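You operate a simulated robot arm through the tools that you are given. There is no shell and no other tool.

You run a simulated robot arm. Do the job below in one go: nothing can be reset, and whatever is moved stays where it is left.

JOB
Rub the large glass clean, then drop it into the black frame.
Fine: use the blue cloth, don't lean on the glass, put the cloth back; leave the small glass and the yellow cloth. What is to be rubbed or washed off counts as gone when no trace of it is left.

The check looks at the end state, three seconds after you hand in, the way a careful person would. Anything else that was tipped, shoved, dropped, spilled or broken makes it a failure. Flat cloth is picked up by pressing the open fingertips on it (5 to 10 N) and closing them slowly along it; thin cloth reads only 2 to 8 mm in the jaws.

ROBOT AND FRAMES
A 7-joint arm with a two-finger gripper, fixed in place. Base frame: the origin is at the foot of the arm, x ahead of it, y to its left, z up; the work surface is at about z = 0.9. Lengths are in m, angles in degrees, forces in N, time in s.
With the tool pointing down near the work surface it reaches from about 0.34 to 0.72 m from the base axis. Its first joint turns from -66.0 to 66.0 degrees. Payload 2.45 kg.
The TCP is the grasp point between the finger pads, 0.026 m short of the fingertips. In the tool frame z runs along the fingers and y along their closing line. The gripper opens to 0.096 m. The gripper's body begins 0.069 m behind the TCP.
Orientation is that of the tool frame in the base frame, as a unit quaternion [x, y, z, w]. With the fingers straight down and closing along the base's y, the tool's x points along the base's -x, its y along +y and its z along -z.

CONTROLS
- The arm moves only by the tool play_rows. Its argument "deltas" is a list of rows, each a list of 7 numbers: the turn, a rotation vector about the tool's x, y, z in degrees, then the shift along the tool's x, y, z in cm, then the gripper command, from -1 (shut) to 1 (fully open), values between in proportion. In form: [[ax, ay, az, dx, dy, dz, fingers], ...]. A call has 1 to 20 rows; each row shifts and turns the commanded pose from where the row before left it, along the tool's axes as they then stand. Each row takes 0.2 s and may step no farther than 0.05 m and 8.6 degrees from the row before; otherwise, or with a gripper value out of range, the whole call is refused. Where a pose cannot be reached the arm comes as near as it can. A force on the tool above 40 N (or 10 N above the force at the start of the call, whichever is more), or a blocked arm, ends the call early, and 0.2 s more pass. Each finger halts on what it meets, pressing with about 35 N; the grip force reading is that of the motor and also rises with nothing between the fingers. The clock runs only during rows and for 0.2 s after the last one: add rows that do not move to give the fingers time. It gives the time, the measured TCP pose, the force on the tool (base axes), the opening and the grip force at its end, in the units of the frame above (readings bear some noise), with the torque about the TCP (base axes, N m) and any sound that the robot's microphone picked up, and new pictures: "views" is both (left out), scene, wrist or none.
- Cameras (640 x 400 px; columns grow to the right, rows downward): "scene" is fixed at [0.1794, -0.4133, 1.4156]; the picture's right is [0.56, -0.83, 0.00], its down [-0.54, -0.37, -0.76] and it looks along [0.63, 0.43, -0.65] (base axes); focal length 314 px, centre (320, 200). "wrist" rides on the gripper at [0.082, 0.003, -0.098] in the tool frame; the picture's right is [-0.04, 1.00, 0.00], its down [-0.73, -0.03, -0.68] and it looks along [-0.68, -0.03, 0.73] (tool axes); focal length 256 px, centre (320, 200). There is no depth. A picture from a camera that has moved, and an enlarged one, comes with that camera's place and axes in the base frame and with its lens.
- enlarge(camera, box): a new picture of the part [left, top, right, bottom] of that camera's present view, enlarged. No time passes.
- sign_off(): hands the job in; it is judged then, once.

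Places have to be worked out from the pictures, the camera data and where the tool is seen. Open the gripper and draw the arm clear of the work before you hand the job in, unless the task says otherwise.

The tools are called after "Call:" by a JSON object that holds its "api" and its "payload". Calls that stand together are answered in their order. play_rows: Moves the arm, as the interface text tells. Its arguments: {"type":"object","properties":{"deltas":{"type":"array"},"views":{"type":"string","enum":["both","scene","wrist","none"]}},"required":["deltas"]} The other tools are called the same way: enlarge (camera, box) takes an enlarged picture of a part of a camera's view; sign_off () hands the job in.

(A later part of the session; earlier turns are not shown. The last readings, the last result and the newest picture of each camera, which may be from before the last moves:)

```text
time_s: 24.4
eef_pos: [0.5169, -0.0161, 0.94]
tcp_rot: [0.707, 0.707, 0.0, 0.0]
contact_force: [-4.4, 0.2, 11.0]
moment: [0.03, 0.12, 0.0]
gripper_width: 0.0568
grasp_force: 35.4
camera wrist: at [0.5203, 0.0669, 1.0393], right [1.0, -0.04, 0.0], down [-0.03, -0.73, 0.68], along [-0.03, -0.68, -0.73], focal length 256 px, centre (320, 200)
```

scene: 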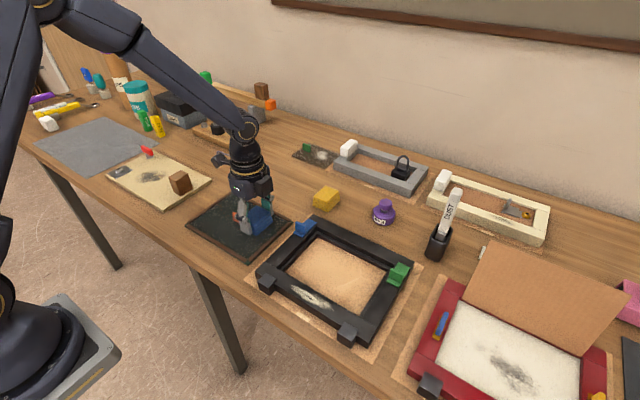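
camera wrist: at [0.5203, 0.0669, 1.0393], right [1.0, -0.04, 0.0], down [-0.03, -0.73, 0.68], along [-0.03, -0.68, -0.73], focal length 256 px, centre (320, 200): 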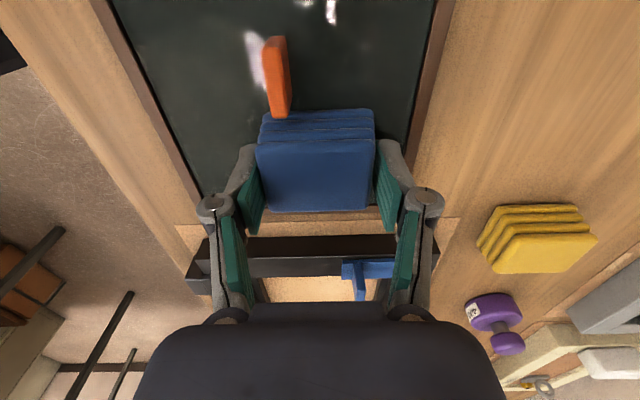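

At the far end it reads 11 N, so I'll ease up 0.2 mm, then work down to the −y edge in small steps and watch for contact with the tray strip.

Call:
{"api": "play_rows", "payload": {"deltas": [[0, 0, 0, -0.4, 0, -0.02, 0], [0, 0, 0, -0.4, 0, 0, 0], [0, 0, 0, -0.4, 0, 0, 0], [0, 0, 0, 0, 0, 0, 0]], "views": "none"}}

Call:
{"api": "play_rows", "payload": {"deltas": [[0, 0, 0, -0.3, 0, 0, 0], [0, 0, 0, -0.3, 0, 0, 0], [0, 0, 0, -0.2, 0, 0, 0], [0, 0, 0, 0, 0, 0, 0]], "views": "both"}}

```text
time_s: 25.4
eef_pos: [0.5163, -0.026, 0.9422]
tcp_rot: [0.707, 0.708, 0.0, 0.0]
contact_force: [-0.6, -0.1, -0.8]
moment: [-0.04, -0.01, 0.03]
gripper_width: 0.0567
grasp_force: 35.0
```

```text
time_s: 26.4
eef_pos: [0.5169, -0.0342, 0.9417]
tcp_rot: [0.707, 0.707, 0.0, 0.0]
contact_force: [0.2, -0.3, -0.5]
moment: [-0.01, 0.02, -0.01]
gripper_width: 0.057
grasp_force: 34.9
camera wrist: at [0.5214, 0.048, 1.0399], right [1.0, -0.04, 0.0], down [-0.03, -0.73, 0.68], along [-0.03, -0.68, -0.73], focal length 256 px, centre (320, 200)
```

scene: 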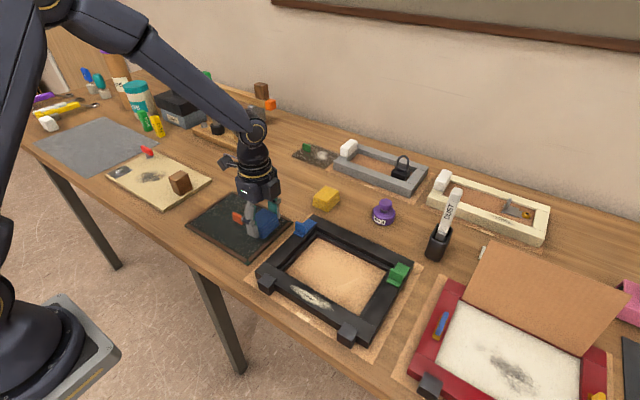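
wrist: 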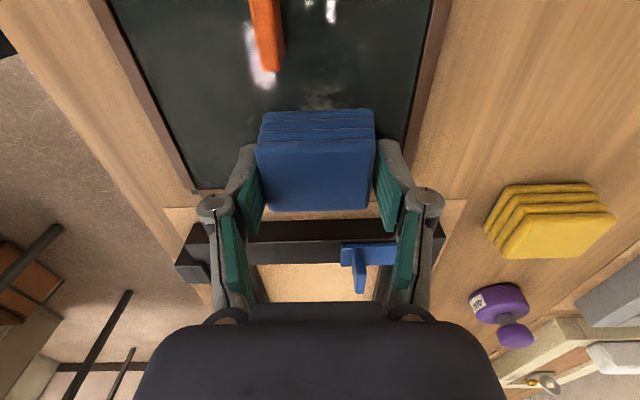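

Call:
{"api": "enlarge", "payload": {"camera": "wrist", "box": [120, 0, 440, 220]}}

Call:
{"api": "enlarge", "payload": {"camera": "scene", "box": [190, 170, 300, 260]}}

```text
1.82 times, centred on (280, 110) of wrist
camera zoom: at [0.5214, 0.048, 1.0399], right [1.0, -0.04, 0.0], down [-0.03, -0.73, 0.68], along [-0.03, -0.68, -0.73], focal length 465 px, centre (393, 364)
```

zoom: 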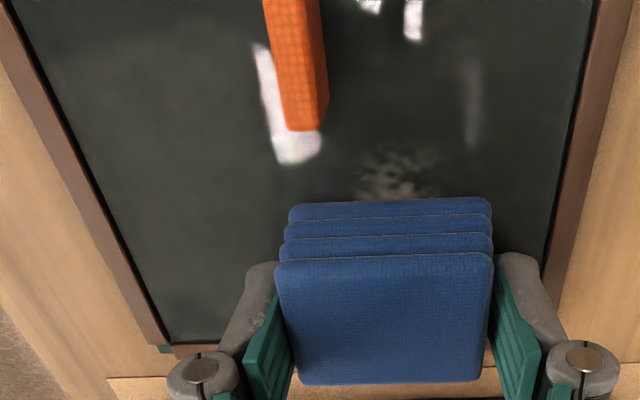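

```text
4.44 times, centred on (245, 215) of scene
camera zoom: at [0.1794, -0.4133, 1.4156], right [0.56, -0.83, 0.0], down [-0.54, -0.37, -0.76], along [0.63, 0.43, -0.65], focal length 1398 px, centre (653, 133)
```

zoom: 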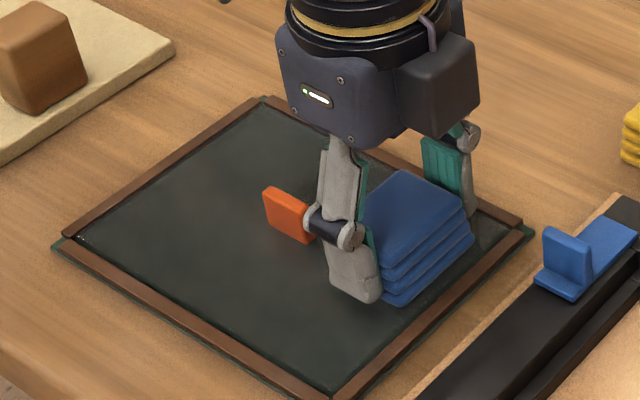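

I lost contact there; the glass is about 0.15 mm lower. A faint patch remains near (0.521, −0.002). The pad's lower edge still has about 10 mm of room before the −y strip, so I'll lower slightly, move another 6 mm toward −y and check the force.

Call:
{"api": "play_rows", "payload": {"deltas": [[0, 0, 0, -0.3, 0, 0.01, 0], [0, 0, 0, -0.3, 0, 0.01, 0], [0, 0, 0, 0, 0, 0, 0]], "views": "scene"}}

Call:
{"api": "enlarge", "payload": {"camera": "scene", "box": [210, 190, 300, 260]}}

```text
time_s: 27.2
eef_pos: [0.5172, -0.0407, 0.9407]
tcp_rot: [0.707, 0.707, 0.0, 0.0]
contact_force: [-1.3, -0.4, -0.5]
moment: [0.01, -0.02, 0.02]
gripper_width: 0.0569
grasp_force: 34.9
```

scene: 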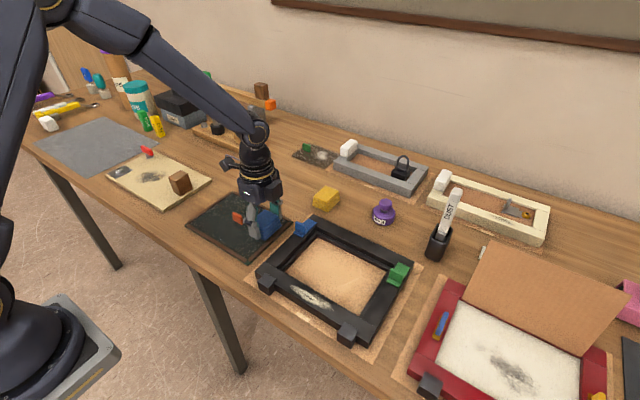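

```text
5.71 times, centred on (255, 225) of scene
camera zoom: at [0.1794, -0.4133, 1.4156], right [0.56, -0.83, 0.0], down [-0.54, -0.37, -0.76], along [0.63, 0.43, -0.65], focal length 1797 px, centre (691, 57)
```

zoom: 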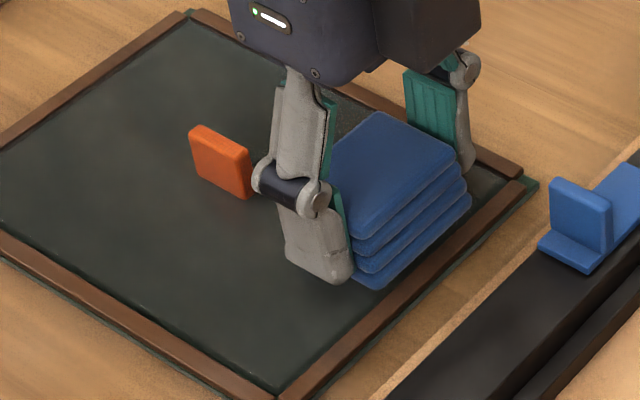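

The pad's edge is now about 4–5 mm from the strip with no contact force yet. I'll lower in 0.1 mm steps until I feel a light touch.

Call:
{"api": "play_rows", "payload": {"deltas": [[0, 0, 0, -0.1, 0, 0.01, 0], [0, 0, 0, -0.1, 0, 0.01, 0], [0, 0, 0, 0, 0, 0, 0]], "views": "none"}}

Call:
{"api": "play_rows", "payload": {"deltas": [[0, 0, 0, 0, -0.3, 0.01, 0], [0, 0, 0, 0, -0.3, 0, 0], [0, 0, 0, 0, 0, 0, 0]], "views": "none"}}

```text
time_s: 28.0
eef_pos: [0.5172, -0.0428, 0.9422]
tcp_rot: [0.707, 0.707, 0.0, 0.0]
contact_force: [0.4, 0.4, -0.2]
moment: [-0.02, 0.02, 0.02]
gripper_width: 0.0567
grasp_force: 35.5
```

```text
time_s: 28.8
eef_pos: [0.5116, -0.0426, 0.9411]
tcp_rot: [0.707, 0.707, 0.0, 0.0]
contact_force: [0.0, -0.5, -0.8]
moment: [0.05, 0.0, -0.04]
gripper_width: 0.057
grasp_force: 35.3
```

Still no touch, so I'll lower a little further while moving slowly.

Call:
{"api": "play_rows", "payload": {"deltas": [[0, 0, 0, 0, -0.2, 0.015, 0], [0, 0, 0, 0, 0, 0, 0]], "views": "none"}}

Call:
{"api": "play_rows", "payload": {"deltas": [[0, 0, 0, 0, -0.2, 0.015, 0], [0, 0, 0, 0, 0, 0, 0]], "views": "none"}}

```text
time_s: 29.4
eef_pos: [0.5102, -0.0422, 0.942]
tcp_rot: [0.707, 0.707, 0.0, 0.0]
contact_force: [-1.2, -0.2, -0.7]
moment: [0.0, -0.03, 0.03]
gripper_width: 0.057
grasp_force: 34.9
```

```text
time_s: 30.0
eef_pos: [0.5074, -0.0416, 0.9416]
tcp_rot: [0.707, 0.707, 0.0, 0.0]
contact_force: [-0.1, 0.2, -0.6]
moment: [0.0, -0.04, -0.01]
gripper_width: 0.057
grasp_force: 35.1
```

Still free. I'll keep lowering in 0.2–0.3 mm steps until I touch lightly.

Call:
{"api": "play_rows", "payload": {"deltas": [[0, 0, 0, 0, 0, 0.02, 0], [0, 0, 0, 0, 0, 0, 0]], "views": "none"}}

Call:
{"api": "play_rows", "payload": {"deltas": [[0, 0, 0, 0, 0, 0.02, 0], [0, 0, 0, 0, 0, 0, 0]], "views": "none"}}

```text
time_s: 30.6
eef_pos: [0.5069, -0.043, 0.9414]
tcp_rot: [0.707, 0.707, 0.0, 0.0]
contact_force: [0.4, -0.3, 0.4]
moment: [-0.01, 0.05, 0.0]
gripper_width: 0.0568
grasp_force: 35.1
```

```text
time_s: 31.2
eef_pos: [0.5071, -0.0429, 0.9414]
tcp_rot: [0.707, 0.707, -0.001, 0.0]
contact_force: [0.6, -0.5, 1.0]
moment: [-0.02, 0.01, 0.01]
gripper_width: 0.057
grasp_force: 35.1
```

Call:
{"api": "play_rows", "payload": {"deltas": [[0, 0, 0, 0, 0, 0.015, 0], [0, 0, 0, 0, 0, 0, 0]], "views": "none"}}

```text
time_s: 31.8
eef_pos: [0.5064, -0.0416, 0.941]
tcp_rot: [0.707, 0.707, 0.001, 0.0]
contact_force: [-0.7, 0.1, 0.0]
moment: [-0.04, -0.01, -0.02]
gripper_width: 0.057
grasp_force: 34.9
```

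Still about zero. I'll take another 0.3 mm step in two halves and look at the scene as well.

Call:
{"api": "play_rows", "payload": {"deltas": [[0, 0, 0, 0, 0, 0.015, 0], [0, 0, 0, 0, 0, 0, 0]], "views": "none"}}

Call:
{"api": "play_rows", "payload": {"deltas": [[0, 0, 0, 0, 0, 0.015, 0], [0, 0, 0, 0, 0, 0, 0]], "views": "both"}}

```text
time_s: 32.4
eef_pos: [0.506, -0.0415, 0.9405]
tcp_rot: [0.707, 0.707, -0.001, 0.001]
contact_force: [-2.0, 1.4, 5.3]
moment: [0.02, 0.03, 0.0]
gripper_width: 0.0569
grasp_force: 34.9
```

```text
time_s: 33.0
eef_pos: [0.5073, -0.042, 0.9406]
tcp_rot: [0.707, 0.707, 0.0, 0.001]
contact_force: [-1.9, 1.4, 13.2]
moment: [0.07, 0.16, 0.0]
gripper_width: 0.0571
grasp_force: 35.1
camera wrist: at [0.51, 0.0401, 1.0392], right [1.0, -0.04, 0.0], down [-0.03, -0.73, 0.68], along [-0.03, -0.68, -0.73], focal length 256 px, centre (320, 200)
```

scene: 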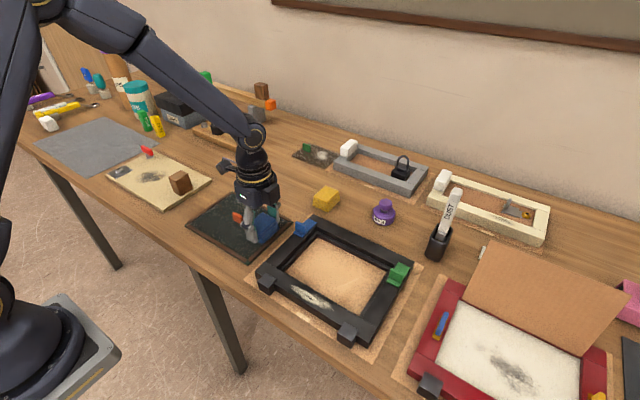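
wrist: 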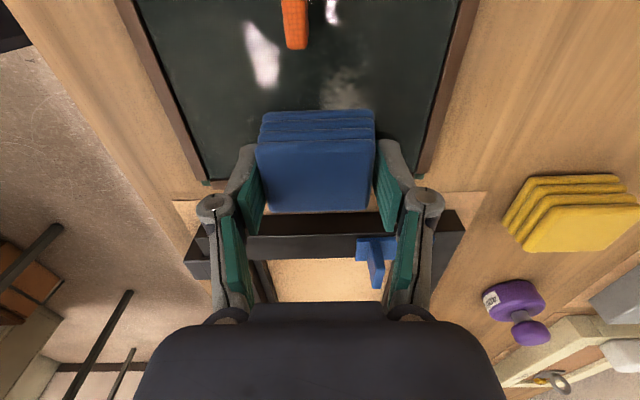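

Contact is back at 13 N. I'll ease up 0.1 mm and make a light stroke toward −x along this edge.

Call:
{"api": "play_rows", "payload": {"deltas": [[0, 0, 0, 0, 0, -0.01, 0], [0, 0, 0, 0, -0.4, 0, 0], [0, 0, 0, 0, -0.4, 0, 0], [0, 0, 0, 0, -0.4, 0, 0], [0, 0, 0, 0, -0.4, 0, 0]], "views": "none"}}

Call:
{"api": "play_rows", "payload": {"deltas": [[0, 0, 0, 0, -0.4, 0, 0], [0, 0, 0, 0, -0.4, 0, 0], [0, 0, 0, 0, -0.4, 0, 0], [0, 0, 0, 0, -0.4, 0, 0], [0, 0, 0, 0, 0, 0, 0]], "views": "none"}}

```text
time_s: 34.2
eef_pos: [0.491, -0.0416, 0.941]
tcp_rot: [0.708, 0.706, 0.002, 0.001]
contact_force: [9.5, 0.4, 26.2]
moment: [0.08, -0.04, -0.02]
gripper_width: 0.0569
grasp_force: 35.5
```

```text
time_s: 35.4
eef_pos: [0.4736, -0.042, 0.9407]
tcp_rot: [0.708, 0.707, 0.0, 0.0]
contact_force: [5.6, -2.0, 13.6]
moment: [-0.07, -0.4, -0.01]
gripper_width: 0.0571
grasp_force: 35.0
```

That stroke spiked to 26 N, which is heavier than I want. I'll raise 0.4 mm right away, check, and use slower, lighter strokes from here.

Call:
{"api": "play_rows", "payload": {"deltas": [[0, 0, 0, 0, 0, -0.04, 0], [0, 0, 0, 0, 0, 0, 0]], "views": "both"}}

```text
time_s: 36.0
eef_pos: [0.4736, -0.0423, 0.9397]
tcp_rot: [0.707, 0.707, -0.001, -0.001]
contact_force: [1.4, -1.1, 6.7]
moment: [-0.05, -0.26, -0.03]
gripper_width: 0.057
grasp_force: 34.6
camera wrist: at [0.4775, 0.0404, 1.0391], right [1.0, -0.04, 0.0], down [-0.03, -0.73, 0.68], along [-0.03, -0.68, -0.73], focal length 256 px, centre (320, 200)
```

scene: 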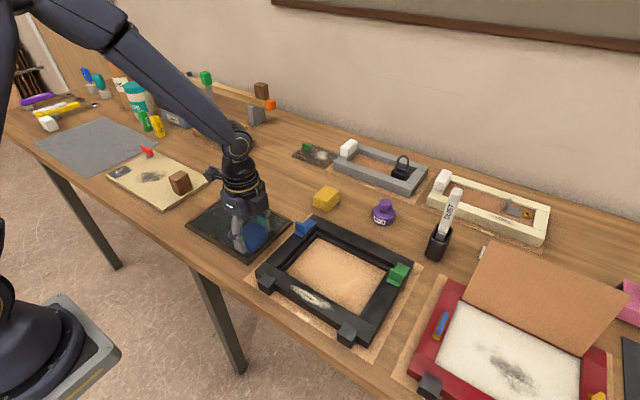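
wrist: 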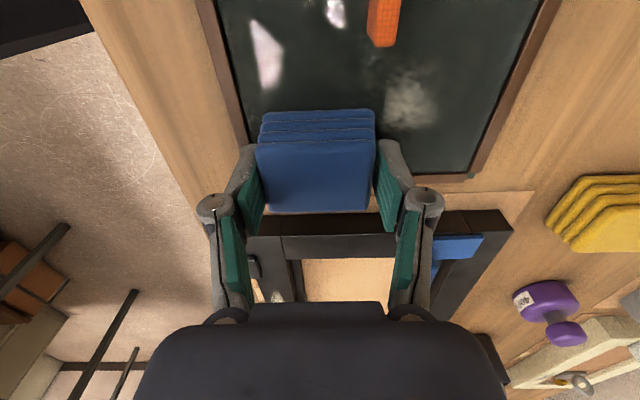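

Call:
{"api": "enlarge", "payload": {"camera": "wrist", "box": [200, 0, 560, 220]}}

Call:
{"api": "enlarge", "payload": {"camera": "scene", "box": [180, 180, 300, 265]}}

```text
1.78 times, centred on (380, 110) of wrist
camera zoom: at [0.4775, 0.0404, 1.0391], right [1.0, -0.04, 0.0], down [-0.03, -0.73, 0.68], along [-0.03, -0.68, -0.73], focal length 455 px, centre (213, 360)
```

zoom: 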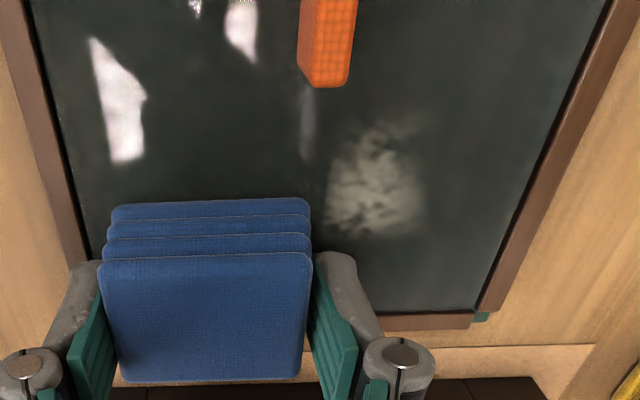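

```text
4.71 times, centred on (240, 222) of scene
camera zoom: at [0.1793, -0.4133, 1.4156], right [0.56, -0.83, 0.0], down [-0.54, -0.37, -0.76], along [0.63, 0.43, -0.65], focal length 1480 px, centre (696, 94)
```

zoom: 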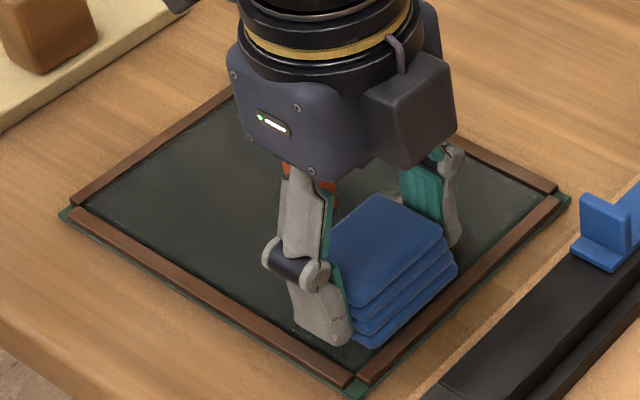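

The remaining visible patch is x 0.508–0.537, y −0.030–0.003; elsewhere looks clean apart from what's under the pad. I'll make a slow, light +x stroke along this edge.

Call:
{"api": "play_rows", "payload": {"deltas": [[0, 0, 0, 0, 0.2, -0.01, 0], [0, 0, 0, 0, 0.2, 0, 0], [0, 0, 0, 0, 0.2, 0, 0], [0, 0, 0, 0, 0.2, 0, 0]], "views": "none"}}

```text
time_s: 37.0
eef_pos: [0.483, -0.0418, 0.9425]
tcp_rot: [0.707, 0.707, 0.0, -0.001]
contact_force: [0.9, -0.2, -1.1]
moment: [0.0, 0.0, -0.01]
gripper_width: 0.0566
grasp_force: 34.8
```

Contact is lost again because of a slight tilt, but that edge was already well rubbed. I'll hop up 2 mm, move over the remaining patch at about (0.521, −0.017), and come down lightly.

Call:
{"api": "play_rows", "payload": {"deltas": [[0, 0, 0, 0, 0, -0.2, 0], [0, 0, 0, 0.8, 1.3, 0, 0], [0, 0, 0, 0.8, 1.3, 0, 0], [0, 0, 0, 0.8, 1.3, 0, 0], [0, 0, 0, 0, 0, 0.15, 0], [0, 0, 0, 0, 0, 0, 0]], "views": "scene"}}

```text
time_s: 38.4
eef_pos: [0.5223, -0.0176, 0.94]
tcp_rot: [0.708, 0.706, -0.001, 0.0]
contact_force: [0.4, 0.2, 0.0]
moment: [0.0, 0.0, 0.03]
gripper_width: 0.0571
grasp_force: 34.7
```

scene: 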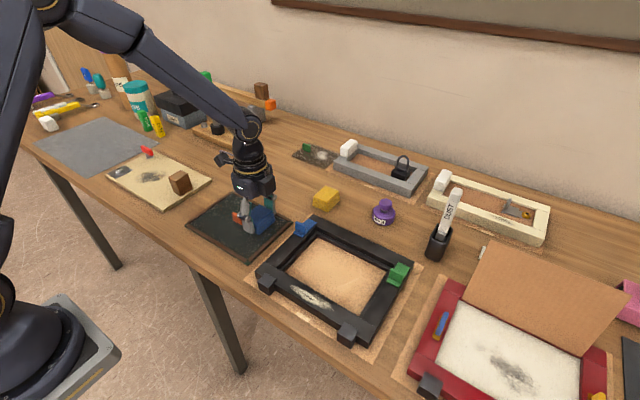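

Call:
{"api": "play_rows", "payload": {"deltas": [[0, 0, 0, 0, 0, 0.02, 0], [0, 0, 0, 0, 0, 0, 0]], "views": "none"}}

```text
time_s: 39.0
eef_pos: [0.5207, -0.0192, 0.9411]
tcp_rot: [0.707, 0.708, 0.0, 0.0]
contact_force: [-0.1, 0.0, -0.3]
moment: [0.01, -0.03, 0.0]
gripper_width: 0.057
grasp_force: 35.3
```

No touch yet, so I'll take another 0.2 mm.

Call:
{"api": "play_rows", "payload": {"deltas": [[0, 0, 0, 0, 0, 0.02, 0], [0, 0, 0, 0, 0, 0, 0]], "views": "none"}}

```text
time_s: 39.6
eef_pos: [0.5213, -0.0177, 0.9407]
tcp_rot: [0.707, 0.707, 0.0, -0.001]
contact_force: [-0.9, 0.2, 0.0]
moment: [-0.01, 0.01, 0.0]
gripper_width: 0.0569
grasp_force: 34.5
```

Call:
{"api": "play_rows", "payload": {"deltas": [[0, 0, 0, 0, 0, 0.02, 0], [0, 0, 0, 0, 0, 0, 0]], "views": "none"}}

```text
time_s: 40.2
eef_pos: [0.5216, -0.0181, 0.9406]
tcp_rot: [0.707, 0.707, 0.0, 0.0]
contact_force: [-0.5, -1.4, -0.2]
moment: [0.01, -0.03, 0.0]
gripper_width: 0.0568
grasp_force: 35.4
```

Still free at this height. I'll go another 0.2 mm.

Call:
{"api": "play_rows", "payload": {"deltas": [[0, 0, 0, 0, 0, 0.02, 0], [0, 0, 0, 0, 0, 0, 0]], "views": "none"}}

```text
time_s: 40.8
eef_pos: [0.5221, -0.0181, 0.9401]
tcp_rot: [0.707, 0.707, 0.0, -0.001]
contact_force: [-0.3, -0.7, 0.4]
moment: [-0.01, 0.0, -0.04]
gripper_width: 0.057
grasp_force: 34.8
```

Call:
{"api": "play_rows", "payload": {"deltas": [[0, 0, 0, 0, 0, 0.015, 0], [0, 0, 0, 0, 0, 0, 0]], "views": "none"}}

```text
time_s: 41.4
eef_pos: [0.5205, -0.0188, 0.9405]
tcp_rot: [0.707, 0.707, 0.0, 0.0]
contact_force: [-1.0, 0.5, 1.0]
moment: [-0.04, 0.0, -0.03]
gripper_width: 0.0568
grasp_force: 35.1
```

Call:
{"api": "play_rows", "payload": {"deltas": [[0, 0, 0, 0, 0, 0.01, 0], [0, 0, 0, 0, 0, 0, 0]], "views": "none"}}

```text
time_s: 42.0
eef_pos: [0.5214, -0.0179, 0.9413]
tcp_rot: [0.707, 0.707, 0.0, 0.0]
contact_force: [-3.3, 0.5, 9.9]
moment: [0.01, 0.16, 0.01]
gripper_width: 0.0569
grasp_force: 35.2
```

Contact is at about 10 N. I'll ease up 0.05 mm and rub slowly with short strokes over this patch, checking the force often.

Call:
{"api": "play_rows", "payload": {"deltas": [[0, 0, 0, 0, 0, -0.005, 0], [0, 0, 0, -0.2, 0, 0, 0], [0, 0, 0, -0.2, 0, 0, 0], [0, 0, 0, -0.2, 0, 0, 0]], "views": "none"}}

```text
time_s: 43.0
eef_pos: [0.5217, -0.0249, 0.9414]
tcp_rot: [0.707, 0.707, 0.0, 0.0]
contact_force: [0.4, 1.3, 3.2]
moment: [0.02, 0.01, 0.01]
gripper_width: 0.057
grasp_force: 34.8
```

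Good at 3 N. I'll continue with slow back-and-forth strokes in y.

Call:
{"api": "play_rows", "payload": {"deltas": [[0, 0, 0, 0.25, 0, 0, 0], [0, 0, 0, 0.25, 0, 0, 0], [0, 0, 0, 0.25, 0, 0, 0], [0, 0, 0, 0.15, 0, 0, 0]], "views": "none"}}

```text
time_s: 44.0
eef_pos: [0.5214, -0.0162, 0.9398]
tcp_rot: [0.707, 0.708, 0.0, 0.001]
contact_force: [-0.8, -4.1, 9.5]
moment: [-0.13, 0.02, 0.0]
gripper_width: 0.0567
grasp_force: 35.1
```

Call:
{"api": "play_rows", "payload": {"deltas": [[0, 0, 0, -0.25, 0, 0, 0], [0, 0, 0, -0.25, 0, 0, 0], [0, 0, 0, -0.25, 0, 0, 0], [0, 0, 0, -0.25, 0, 0, 0], [0, 0, 0, -0.25, 0, 0, 0], [0, 0, 0, -0.25, 0, 0, 0]], "views": "both"}}

```text
time_s: 45.4
eef_pos: [0.5196, -0.0314, 0.9391]
tcp_rot: [0.707, 0.707, 0.0, 0.001]
contact_force: [1.0, 2.1, 4.1]
moment: [0.08, -0.11, -0.01]
gripper_width: 0.0569
grasp_force: 34.8
camera wrist: at [0.5246, 0.0514, 1.0388], right [1.0, -0.04, 0.0], down [-0.03, -0.73, 0.68], along [-0.03, -0.68, -0.73], focal length 256 px, centre (320, 200)
```

scene: 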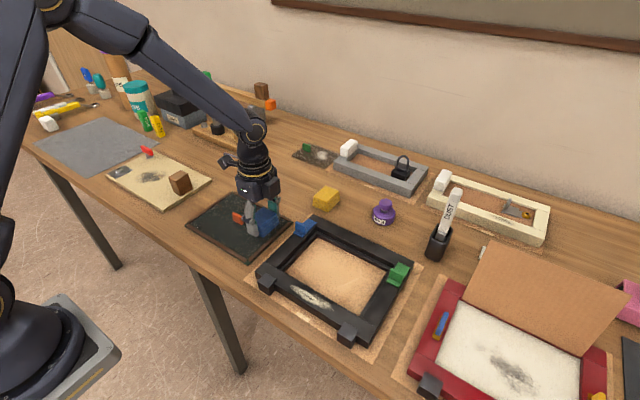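
wrist: 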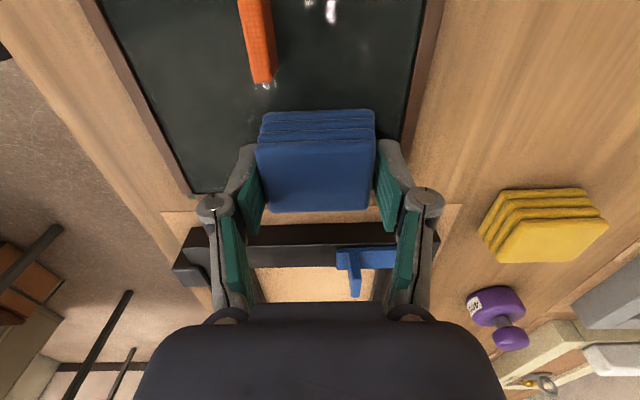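

Call:
{"api": "enlarge", "payload": {"camera": "wrist", "box": [160, 0, 440, 200]}}

Call:
{"api": "enlarge", "payload": {"camera": "scene", "box": [190, 180, 300, 265]}}

```text
2.00 times, centred on (300, 100) of wrist
camera zoom: at [0.5246, 0.0514, 1.0388], right [1.0, -0.04, 0.0], down [-0.03, -0.73, 0.68], along [-0.03, -0.68, -0.73], focal length 512 px, centre (360, 400)
```

zoom: 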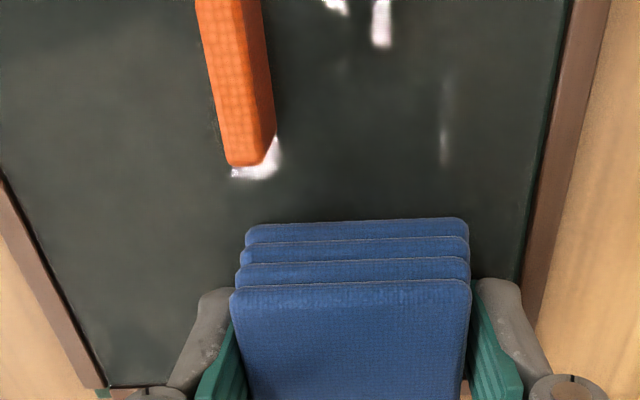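

```text
4.71 times, centred on (245, 222) of scene
camera zoom: at [0.1793, -0.4133, 1.4156], right [0.56, -0.83, 0.0], down [-0.54, -0.37, -0.76], along [0.63, 0.43, -0.65], focal length 1480 px, centre (673, 94)
```

zoom: 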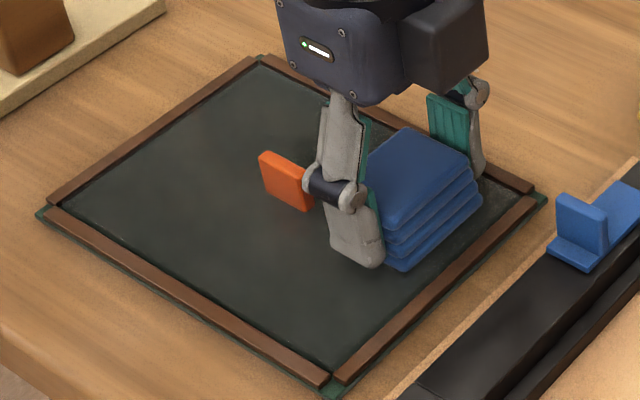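

The patch on the knob side now looks clear. I'll continue slowly toward the −y edge here and check the force.

Call:
{"api": "play_rows", "payload": {"deltas": [[0, 0, 0, -0.25, 0, 0, 0], [0, 0, 0, -0.25, 0, 0, 0], [0, 0, 0, -0.25, 0, 0, 0], [0, 0, 0, -0.25, 0, 0, 0]], "views": "none"}}

```text
time_s: 46.4
eef_pos: [0.5208, -0.0407, 0.9407]
tcp_rot: [0.707, 0.707, 0.001, 0.0]
contact_force: [-0.4, 0.2, 0.1]
moment: [0.0, -0.03, 0.03]
gripper_width: 0.0569
grasp_force: 34.9
```

Contact faded here. I'll lower 0.1 mm and stroke slowly toward −x.

Call:
{"api": "play_rows", "payload": {"deltas": [[0, 0, 0, 0, -0.2, 0.01, 0], [0, 0, 0, 0, -0.2, 0, 0], [0, 0, 0, 0, -0.2, 0, 0]], "views": "none"}}

```text
time_s: 47.2
eef_pos: [0.5149, -0.0405, 0.9396]
tcp_rot: [0.707, 0.707, 0.0, 0.0]
contact_force: [0.0, 0.1, -1.0]
moment: [-0.01, -0.02, -0.02]
gripper_width: 0.0569
grasp_force: 35.2
```

Call:
{"api": "play_rows", "payload": {"deltas": [[0, 0, 0, 0, -0.1, 0.015, 0], [0, 0, 0, 0, 0, 0, 0]], "views": "none"}}

```text
time_s: 47.8
eef_pos: [0.5138, -0.0404, 0.9414]
tcp_rot: [0.707, 0.707, 0.0, 0.0]
contact_force: [1.4, 0.2, 2.8]
moment: [-0.01, 0.03, 0.03]
gripper_width: 0.0568
grasp_force: 34.9
```

Light touch at about 3 N. I'll stroke slowly toward −x, rising very slightly as I go.

Call:
{"api": "play_rows", "payload": {"deltas": [[0, 0, 0, 0, -0.2, 0, 0], [0, 0, 0, 0, -0.2, 0, 0], [0, 0, 0, 0, -0.2, 0, 0]], "views": "none"}}

```text
time_s: 48.6
eef_pos: [0.5087, -0.0407, 0.9405]
tcp_rot: [0.707, 0.707, 0.001, 0.0]
contact_force: [2.9, 0.1, 5.4]
moment: [0.0, -0.04, 0.0]
gripper_width: 0.0569
grasp_force: 34.6
```

Call:
{"api": "play_rows", "payload": {"deltas": [[0, 0, 0, 0, -0.2, -0.004, 0], [0, 0, 0, 0, -0.2, 0, 0], [0, 0, 0, 0, -0.2, -0.004, 0]], "views": "none"}}

```text
time_s: 49.4
eef_pos: [0.5024, -0.0392, 0.9412]
tcp_rot: [0.707, 0.707, 0.0, 0.001]
contact_force: [1.0, 0.5, 2.5]
moment: [-0.01, -0.06, -0.05]
gripper_width: 0.0568
grasp_force: 35.3
```

Steady at 2–5 N, continuing the same stroke.

Call:
{"api": "play_rows", "payload": {"deltas": [[0, 0, 0, 0, -0.2, 0, 0], [0, 0, 0, 0, -0.2, -0.004, 0], [0, 0, 0, 0, -0.2, 0, 0], [0, 0, 0, 0, -0.2, -0.004, 0]], "views": "none"}}

```text
time_s: 50.4
eef_pos: [0.4942, -0.0395, 0.9402]
tcp_rot: [0.707, 0.707, 0.0, 0.0]
contact_force: [-0.3, -0.9, 0.2]
moment: [0.03, 0.01, -0.01]
gripper_width: 0.057
grasp_force: 34.8
```

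I've now covered the whole patch. I'll lift the cloth and move to a vantage point beside the glass to inspect it.

Call:
{"api": "play_rows", "payload": {"deltas": [[0, 0, 0, 0, 0, -1, 0], [0, 0, 0, 0, 0, -2.5, 0], [0, 0, 0, 0, 0, -2.5, 0], [0, 0, 0, 1.4, 3.4, 0, 0], [0, 0, 0, 1.4, 3.4, 0, 0], [0, 0, 0, 1.4, 3.4, 0, 0], [0, 0, 0, 1.4, 3.4, 0, 0], [0, 0, 0, 1.4, 3.4, 0, 0], [0, 0, 0, 0, 0, 0, 0]], "views": "both"}}

Call:
{"api": "enlarge", "payload": {"camera": "wrist", "box": [0, 50, 250, 220]}}

Call:
{"api": "enlarge", "payload": {"camera": "scene", "box": [180, 180, 300, 270]}}

```text
time_s: 52.4
eef_pos: [0.6651, 0.0307, 1.0008]
tcp_rot: [0.707, 0.708, -0.002, 0.0]
contact_force: [-0.7, -0.5, -0.9]
moment: [-0.04, 0.0, -0.02]
gripper_width: 0.057
grasp_force: 35.0
camera wrist: at [0.6689, 0.1125, 1.0992], right [1.0, -0.04, 0.0], down [-0.03, -0.73, 0.68], along [-0.03, -0.68, -0.73], focal length 256 px, centre (320, 200)
```

scene: 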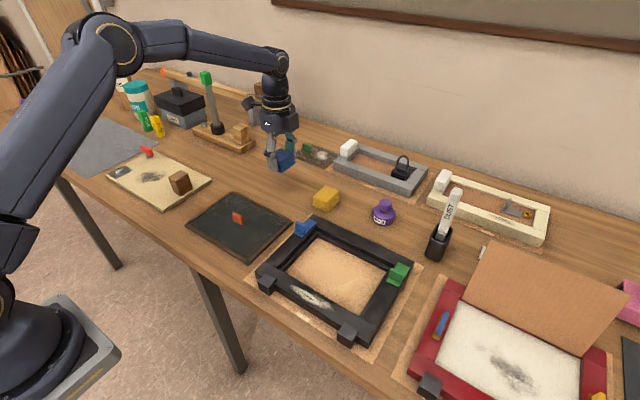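
wrist: 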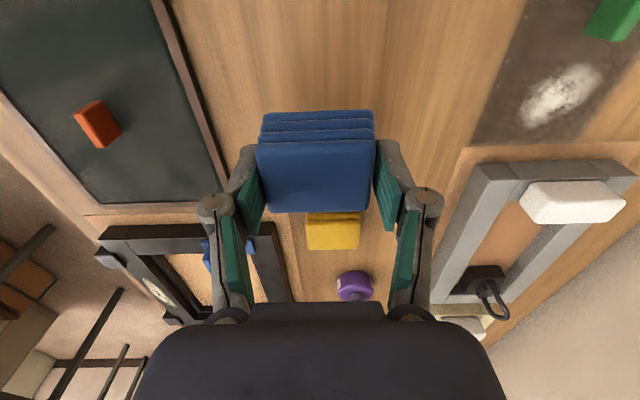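

```text
2.35 times, centred on (125, 135) of wrist
camera zoom: at [0.6689, 0.1125, 1.0992], right [1.0, -0.04, 0.0], down [-0.03, -0.73, 0.68], along [-0.03, -0.68, -0.73], focal length 602 px, centre (779, 353)
```

zoom: 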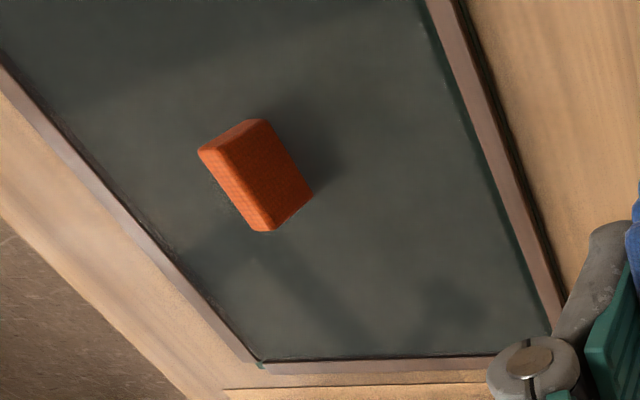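

```text
4.44 times, centred on (240, 225) of scene
camera zoom: at [0.1794, -0.4133, 1.4156], right [0.56, -0.83, 0.0], down [-0.54, -0.37, -0.76], along [0.63, 0.43, -0.65], focal length 1398 px, centre (676, 89)
```

zoom: 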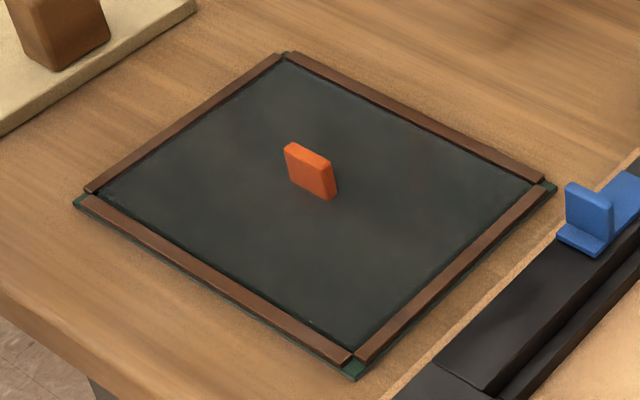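

The smear looks gone in both views. I'll zoom in harder over its former area to look for any faint trace.

Call:
{"api": "enlarge", "payload": {"camera": "scene", "box": [225, 205, 290, 255]}}

Call:
{"api": "enlarge", "payload": {"camera": "wrist", "box": [70, 120, 220, 210]}}

Call:
{"api": "enlarge", "payload": {"camera": "scene", "box": [255, 130, 310, 185]}}

```text
8.00 times, centred on (258, 230) of scene
camera zoom: at [0.1794, -0.4133, 1.4156], right [0.56, -0.83, 0.0], down [-0.54, -0.37, -0.76], along [0.63, 0.43, -0.65], focal length 2516 px, centre (820, -40)
```

zoom: 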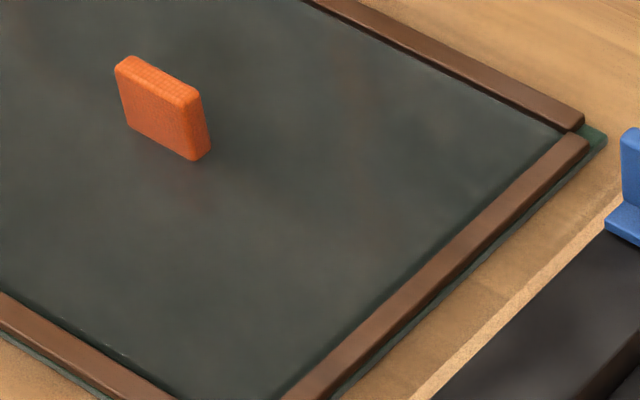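

```text
4.27 times, centred on (145, 165) of wrist
camera zoom: at [0.6689, 0.1125, 1.0992], right [1.0, -0.04, 0.0], down [-0.03, -0.73, 0.68], along [-0.03, -0.68, -0.73], focal length 1092 px, centre (1067, 349)
```

zoom: 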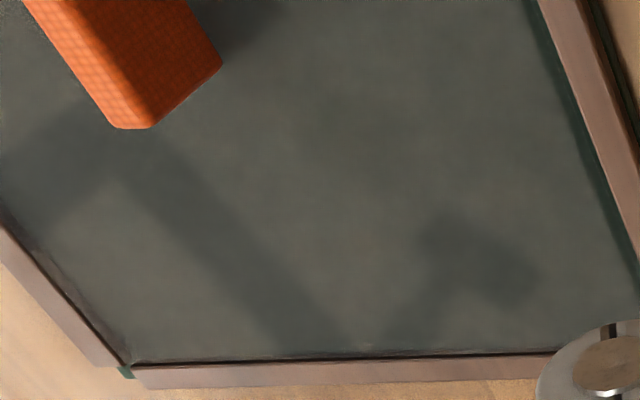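

```text
7.27 times, centred on (282, 158) of scene
camera zoom: at [0.1794, -0.4133, 1.4156], right [0.56, -0.83, 0.0], down [-0.54, -0.37, -0.76], along [0.63, 0.43, -0.65], focal length 2287 px, centre (593, 509)
```

zoom: 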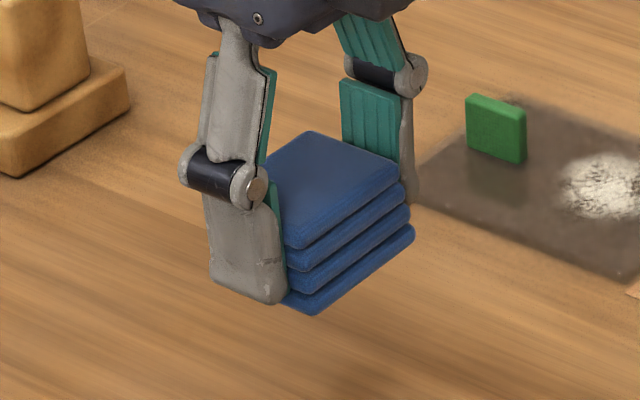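

No trace is visible so far; the dark bands are the arm's shadows. I'll check at higher magnification across the old smear area.

Call:
{"api": "enlarge", "payload": {"camera": "wrist", "box": [80, 140, 150, 205]}}

Call:
{"api": "enlarge", "payload": {"camera": "wrist", "box": [130, 130, 200, 205]}}

Call:
{"api": "enlarge", "payload": {"camera": "scene", "box": [232, 210, 275, 245]}}

```text
6.15 times, centred on (115, 172) of wrist
camera zoom: at [0.6689, 0.1125, 1.0992], right [1.0, -0.04, 0.0], down [-0.03, -0.73, 0.68], along [-0.03, -0.68, -0.73], focal length 1575 px, centre (1582, 369)
```

zoom: 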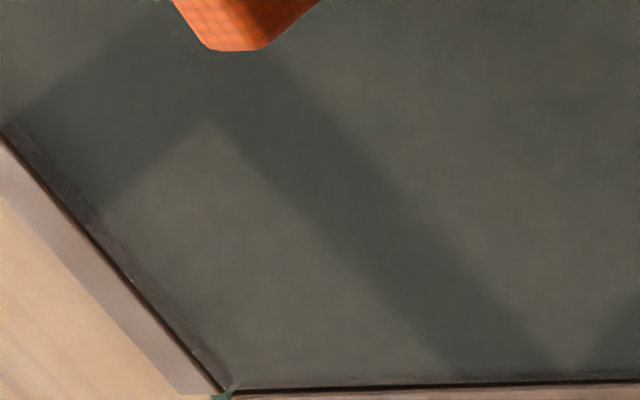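

```text
5.33 times, centred on (165, 168) of wrist
camera zoom: at [0.6689, 0.1125, 1.0992], right [1.0, -0.04, 0.0], down [-0.03, -0.73, 0.68], along [-0.03, -0.68, -0.73], focal length 1365 px, centre (1147, 373)
```

zoom: 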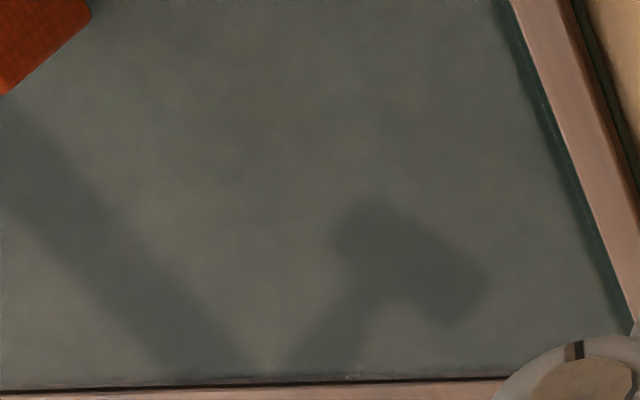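

```text
11.43 times, centred on (254, 228) of scene
camera zoom: at [0.1794, -0.4133, 1.4156], right [0.56, -0.83, 0.0], down [-0.54, -0.37, -0.76], along [0.63, 0.43, -0.65], focal length 3594 px, centre (1080, -114)
```

zoom: 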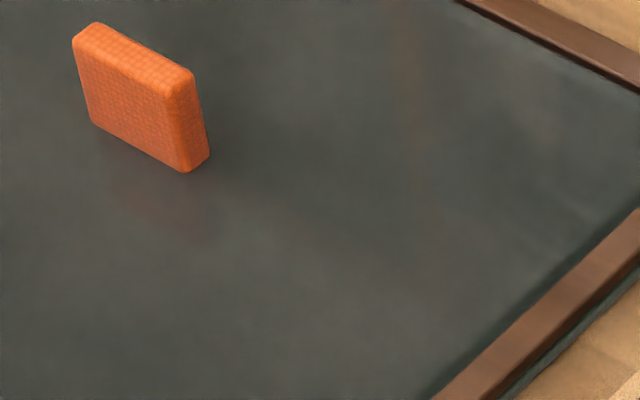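

The glass is clean at every zoom, so I'll put the cloth back exactly where it was picked up, at about (0.675, 0.0325). I'll descend first to a few millimetres above the table.

Call:
{"api": "play_rows", "payload": {"deltas": [[0, 0, 0, 0.3, 1.0, 0, 0], [0, 0, 0, 0, 0, 2, 0], [0, 0, 0, 0, 0, 2, 0], [0, 0, 0, 0, 0, 1.5, 0], [0, 0, 0, 0, 0, 1.0, 0], [0, 0, 0, 0, 0, 0, 0]], "views": "both"}}

```text
time_s: 53.8
eef_pos: [0.6751, 0.0323, 0.9344]
tcp_rot: [0.708, 0.706, 0.0, 0.0]
contact_force: [-0.4, 0.4, -1.4]
moment: [-0.03, -0.01, 0.01]
gripper_width: 0.0568
grasp_force: 34.7
camera wrist: at [0.6781, 0.1145, 1.0333], right [1.0, -0.04, 0.0], down [-0.03, -0.73, 0.68], along [-0.03, -0.68, -0.73], focal length 256 px, centre (320, 200)
```

scene: 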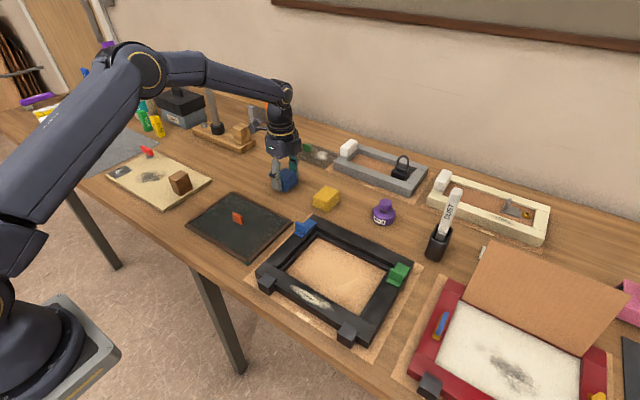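
wrist: 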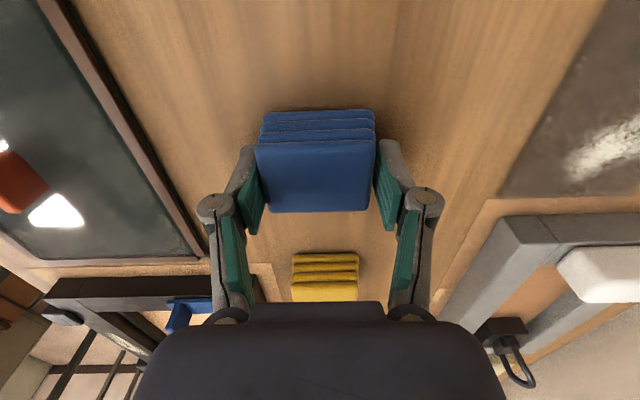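

Position matches the pick-up point. I'll lower the last ~3.5 mm gently until I feel the table.

Call:
{"api": "play_rows", "payload": {"deltas": [[0, 0, 0, 0, 0, 0.15, 0], [0, 0, 0, 0, 0, 0.1, 0], [0, 0, 0, 0, 0, 0, 0]], "views": "none"}}

```text
time_s: 54.6
eef_pos: [0.674, 0.033, 0.9332]
tcp_rot: [0.707, 0.707, 0.0, 0.0]
contact_force: [-1.1, 0.0, -1.0]
moment: [-0.03, 0.04, 0.02]
gripper_width: 0.057
grasp_force: 35.1
```

Call:
{"api": "play_rows", "payload": {"deltas": [[0, 0, 0, 0, 0, 0.07, 0], [0, 0, 0, 0, 0, 0, 0]], "views": "none"}}

```text
time_s: 55.2
eef_pos: [0.6739, 0.033, 0.9318]
tcp_rot: [0.707, 0.707, 0.001, 0.001]
contact_force: [-0.2, 0.1, -0.9]
moment: [0.01, -0.02, 0.01]
gripper_width: 0.0568
grasp_force: 35.1
```

Call:
{"api": "play_rows", "payload": {"deltas": [[0, 0, 0, 0, 0, 0.05, 0], [0, 0, 0, 0, 0, 0, 0]], "views": "none"}}

```text
time_s: 55.8
eef_pos: [0.6742, 0.0328, 0.9315]
tcp_rot: [0.706, 0.708, -0.001, 0.0]
contact_force: [0.3, -1.2, -0.4]
moment: [0.0, 0.0, -0.03]
gripper_width: 0.0569
grasp_force: 35.2
```

Call:
{"api": "play_rows", "payload": {"deltas": [[0, 0, 0, 0, 0, 0.03, 0], [0, 0, 0, 0, 0, 0, 0]], "views": "none"}}

```text
time_s: 56.4
eef_pos: [0.6733, 0.0327, 0.9299]
tcp_rot: [0.707, 0.707, 0.001, 0.0]
contact_force: [-1.3, 0.8, 3.4]
moment: [-0.01, 0.06, -0.02]
gripper_width: 0.0573
grasp_force: 34.7
```

The table is felt at 3.4 N. I'll open the fingers gradually to release the cloth.

Call:
{"api": "play_rows", "payload": {"deltas": [[0, 0, 0, 0, 0, 0, 0.2], [0, 0, 0, 0, 0, 0, 0.3], [0, 0, 0, 0, 0, 0, 0.5], [0, 0, 0, 0, 0, 0, 0.75], [0, 0, 0, 0, 0, 0, 1], [0, 0, 0, 0, 0, 0, 1], [0, 0, 0, 0, 0, 0, 1]], "views": "both"}}

```text
time_s: 58.0
eef_pos: [0.6738, 0.0327, 0.93]
tcp_rot: [0.707, 0.708, -0.001, 0.0]
contact_force: [0.6, 1.1, -0.2]
moment: [0.01, -0.01, -0.03]
gripper_width: 0.0958
grasp_force: 0.1
camera wrist: at [0.6779, 0.1145, 1.0295], right [1.0, -0.04, 0.0], down [-0.03, -0.73, 0.68], along [-0.03, -0.68, -0.73], focal length 256 px, centre (320, 200)
```

scene: 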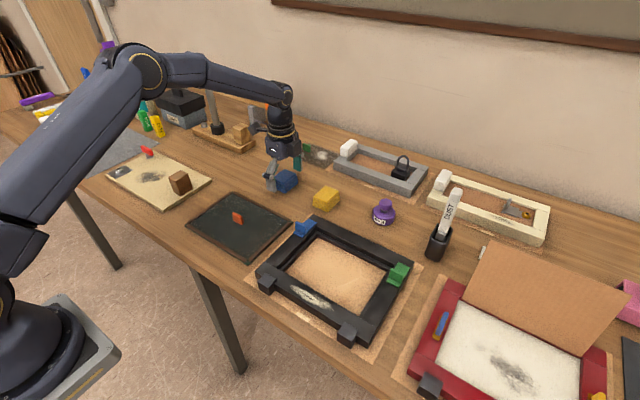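
wrist: 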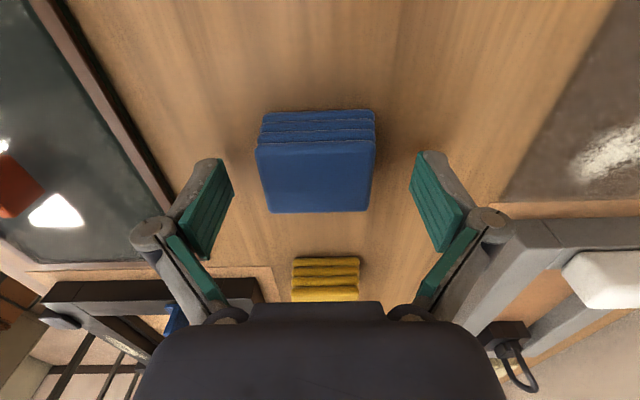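

The cloth is back and released. I'll lift clear and move over the glass for an unobstructed look at its surface, the knob and the tray.

Call:
{"api": "play_rows", "payload": {"deltas": [[0, 0, 0, 0, 0, -2, 1], [0, 0, 0, 0, 0, -4, 1], [0, 0, 0, 0, 0, -4, 1], [0, 0, 0, 0, 0, -2, 1], [0, 0, 0, 0.5, -4.4, 0, 1], [0, 0, 0, 0.5, -4.4, 0, 1], [0, 0, 0, 0.5, -4.4, 0, 1], [0, 0, 0, 0.3, -4.3, 0, 1], [0, 0, 0, 0, 0, 0, 1]], "views": "both"}}

Call:
{"api": "enlarge", "payload": {"camera": "wrist", "box": [220, 20, 430, 220]}}

Call:
{"api": "enlarge", "payload": {"camera": "scene", "box": [250, 150, 360, 220]}}

```text
time_s: 60.0
eef_pos: [0.4994, 0.0498, 1.0523]
tcp_rot: [0.707, 0.707, -0.001, 0.0]
contact_force: [0.5, -1.0, 0.5]
moment: [0.01, 0.0, 0.02]
gripper_width: 0.0957
grasp_force: 0.0
camera wrist: at [0.503, 0.1322, 1.1509], right [1.0, -0.04, 0.0], down [-0.03, -0.73, 0.68], along [-0.03, -0.68, -0.73], focal length 256 px, centre (320, 200)
```

scene: 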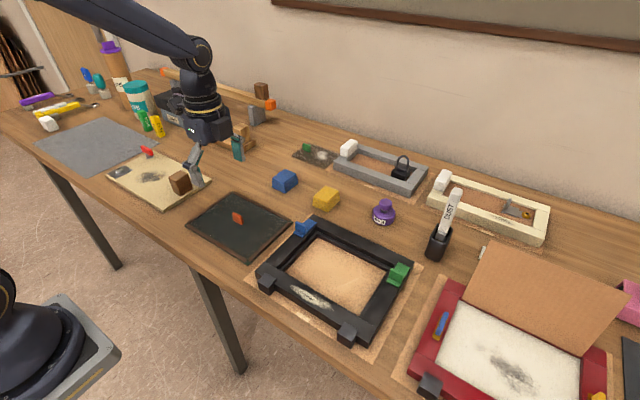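
wrist: 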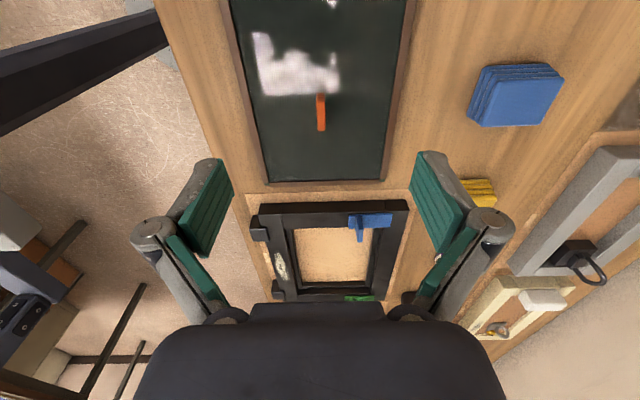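

```text
2.00 times, centred on (325, 120) of wrist
camera zoom: at [0.503, 0.1322, 1.1509], right [1.0, -0.04, 0.0], down [-0.03, -0.73, 0.68], along [-0.03, -0.68, -0.73], focal length 512 px, centre (310, 360)
```

zoom: 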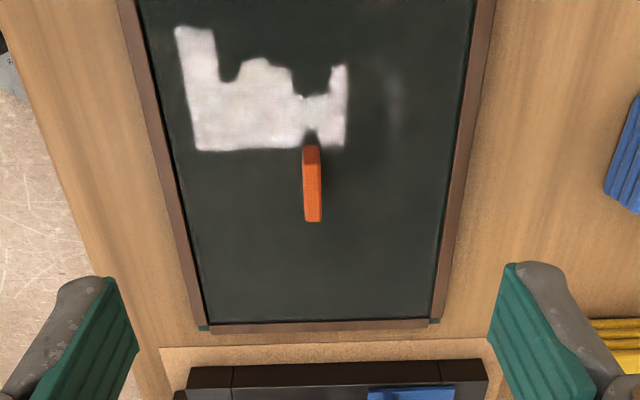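

```text
5.71 times, centred on (305, 185) of scene
camera zoom: at [0.1793, -0.4133, 1.4156], right [0.56, -0.83, 0.0], down [-0.54, -0.37, -0.76], along [0.63, 0.43, -0.65], focal length 1797 px, centre (406, 286)
```

zoom: 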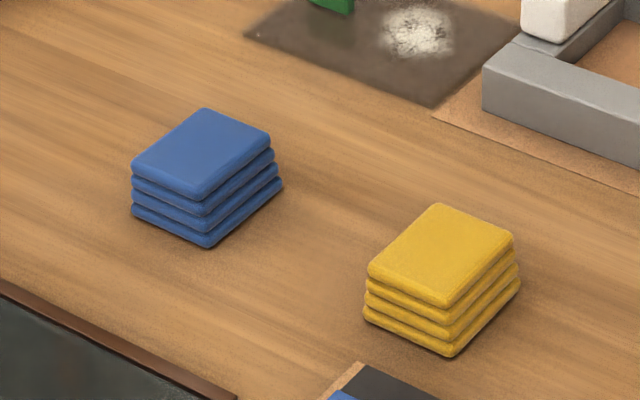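

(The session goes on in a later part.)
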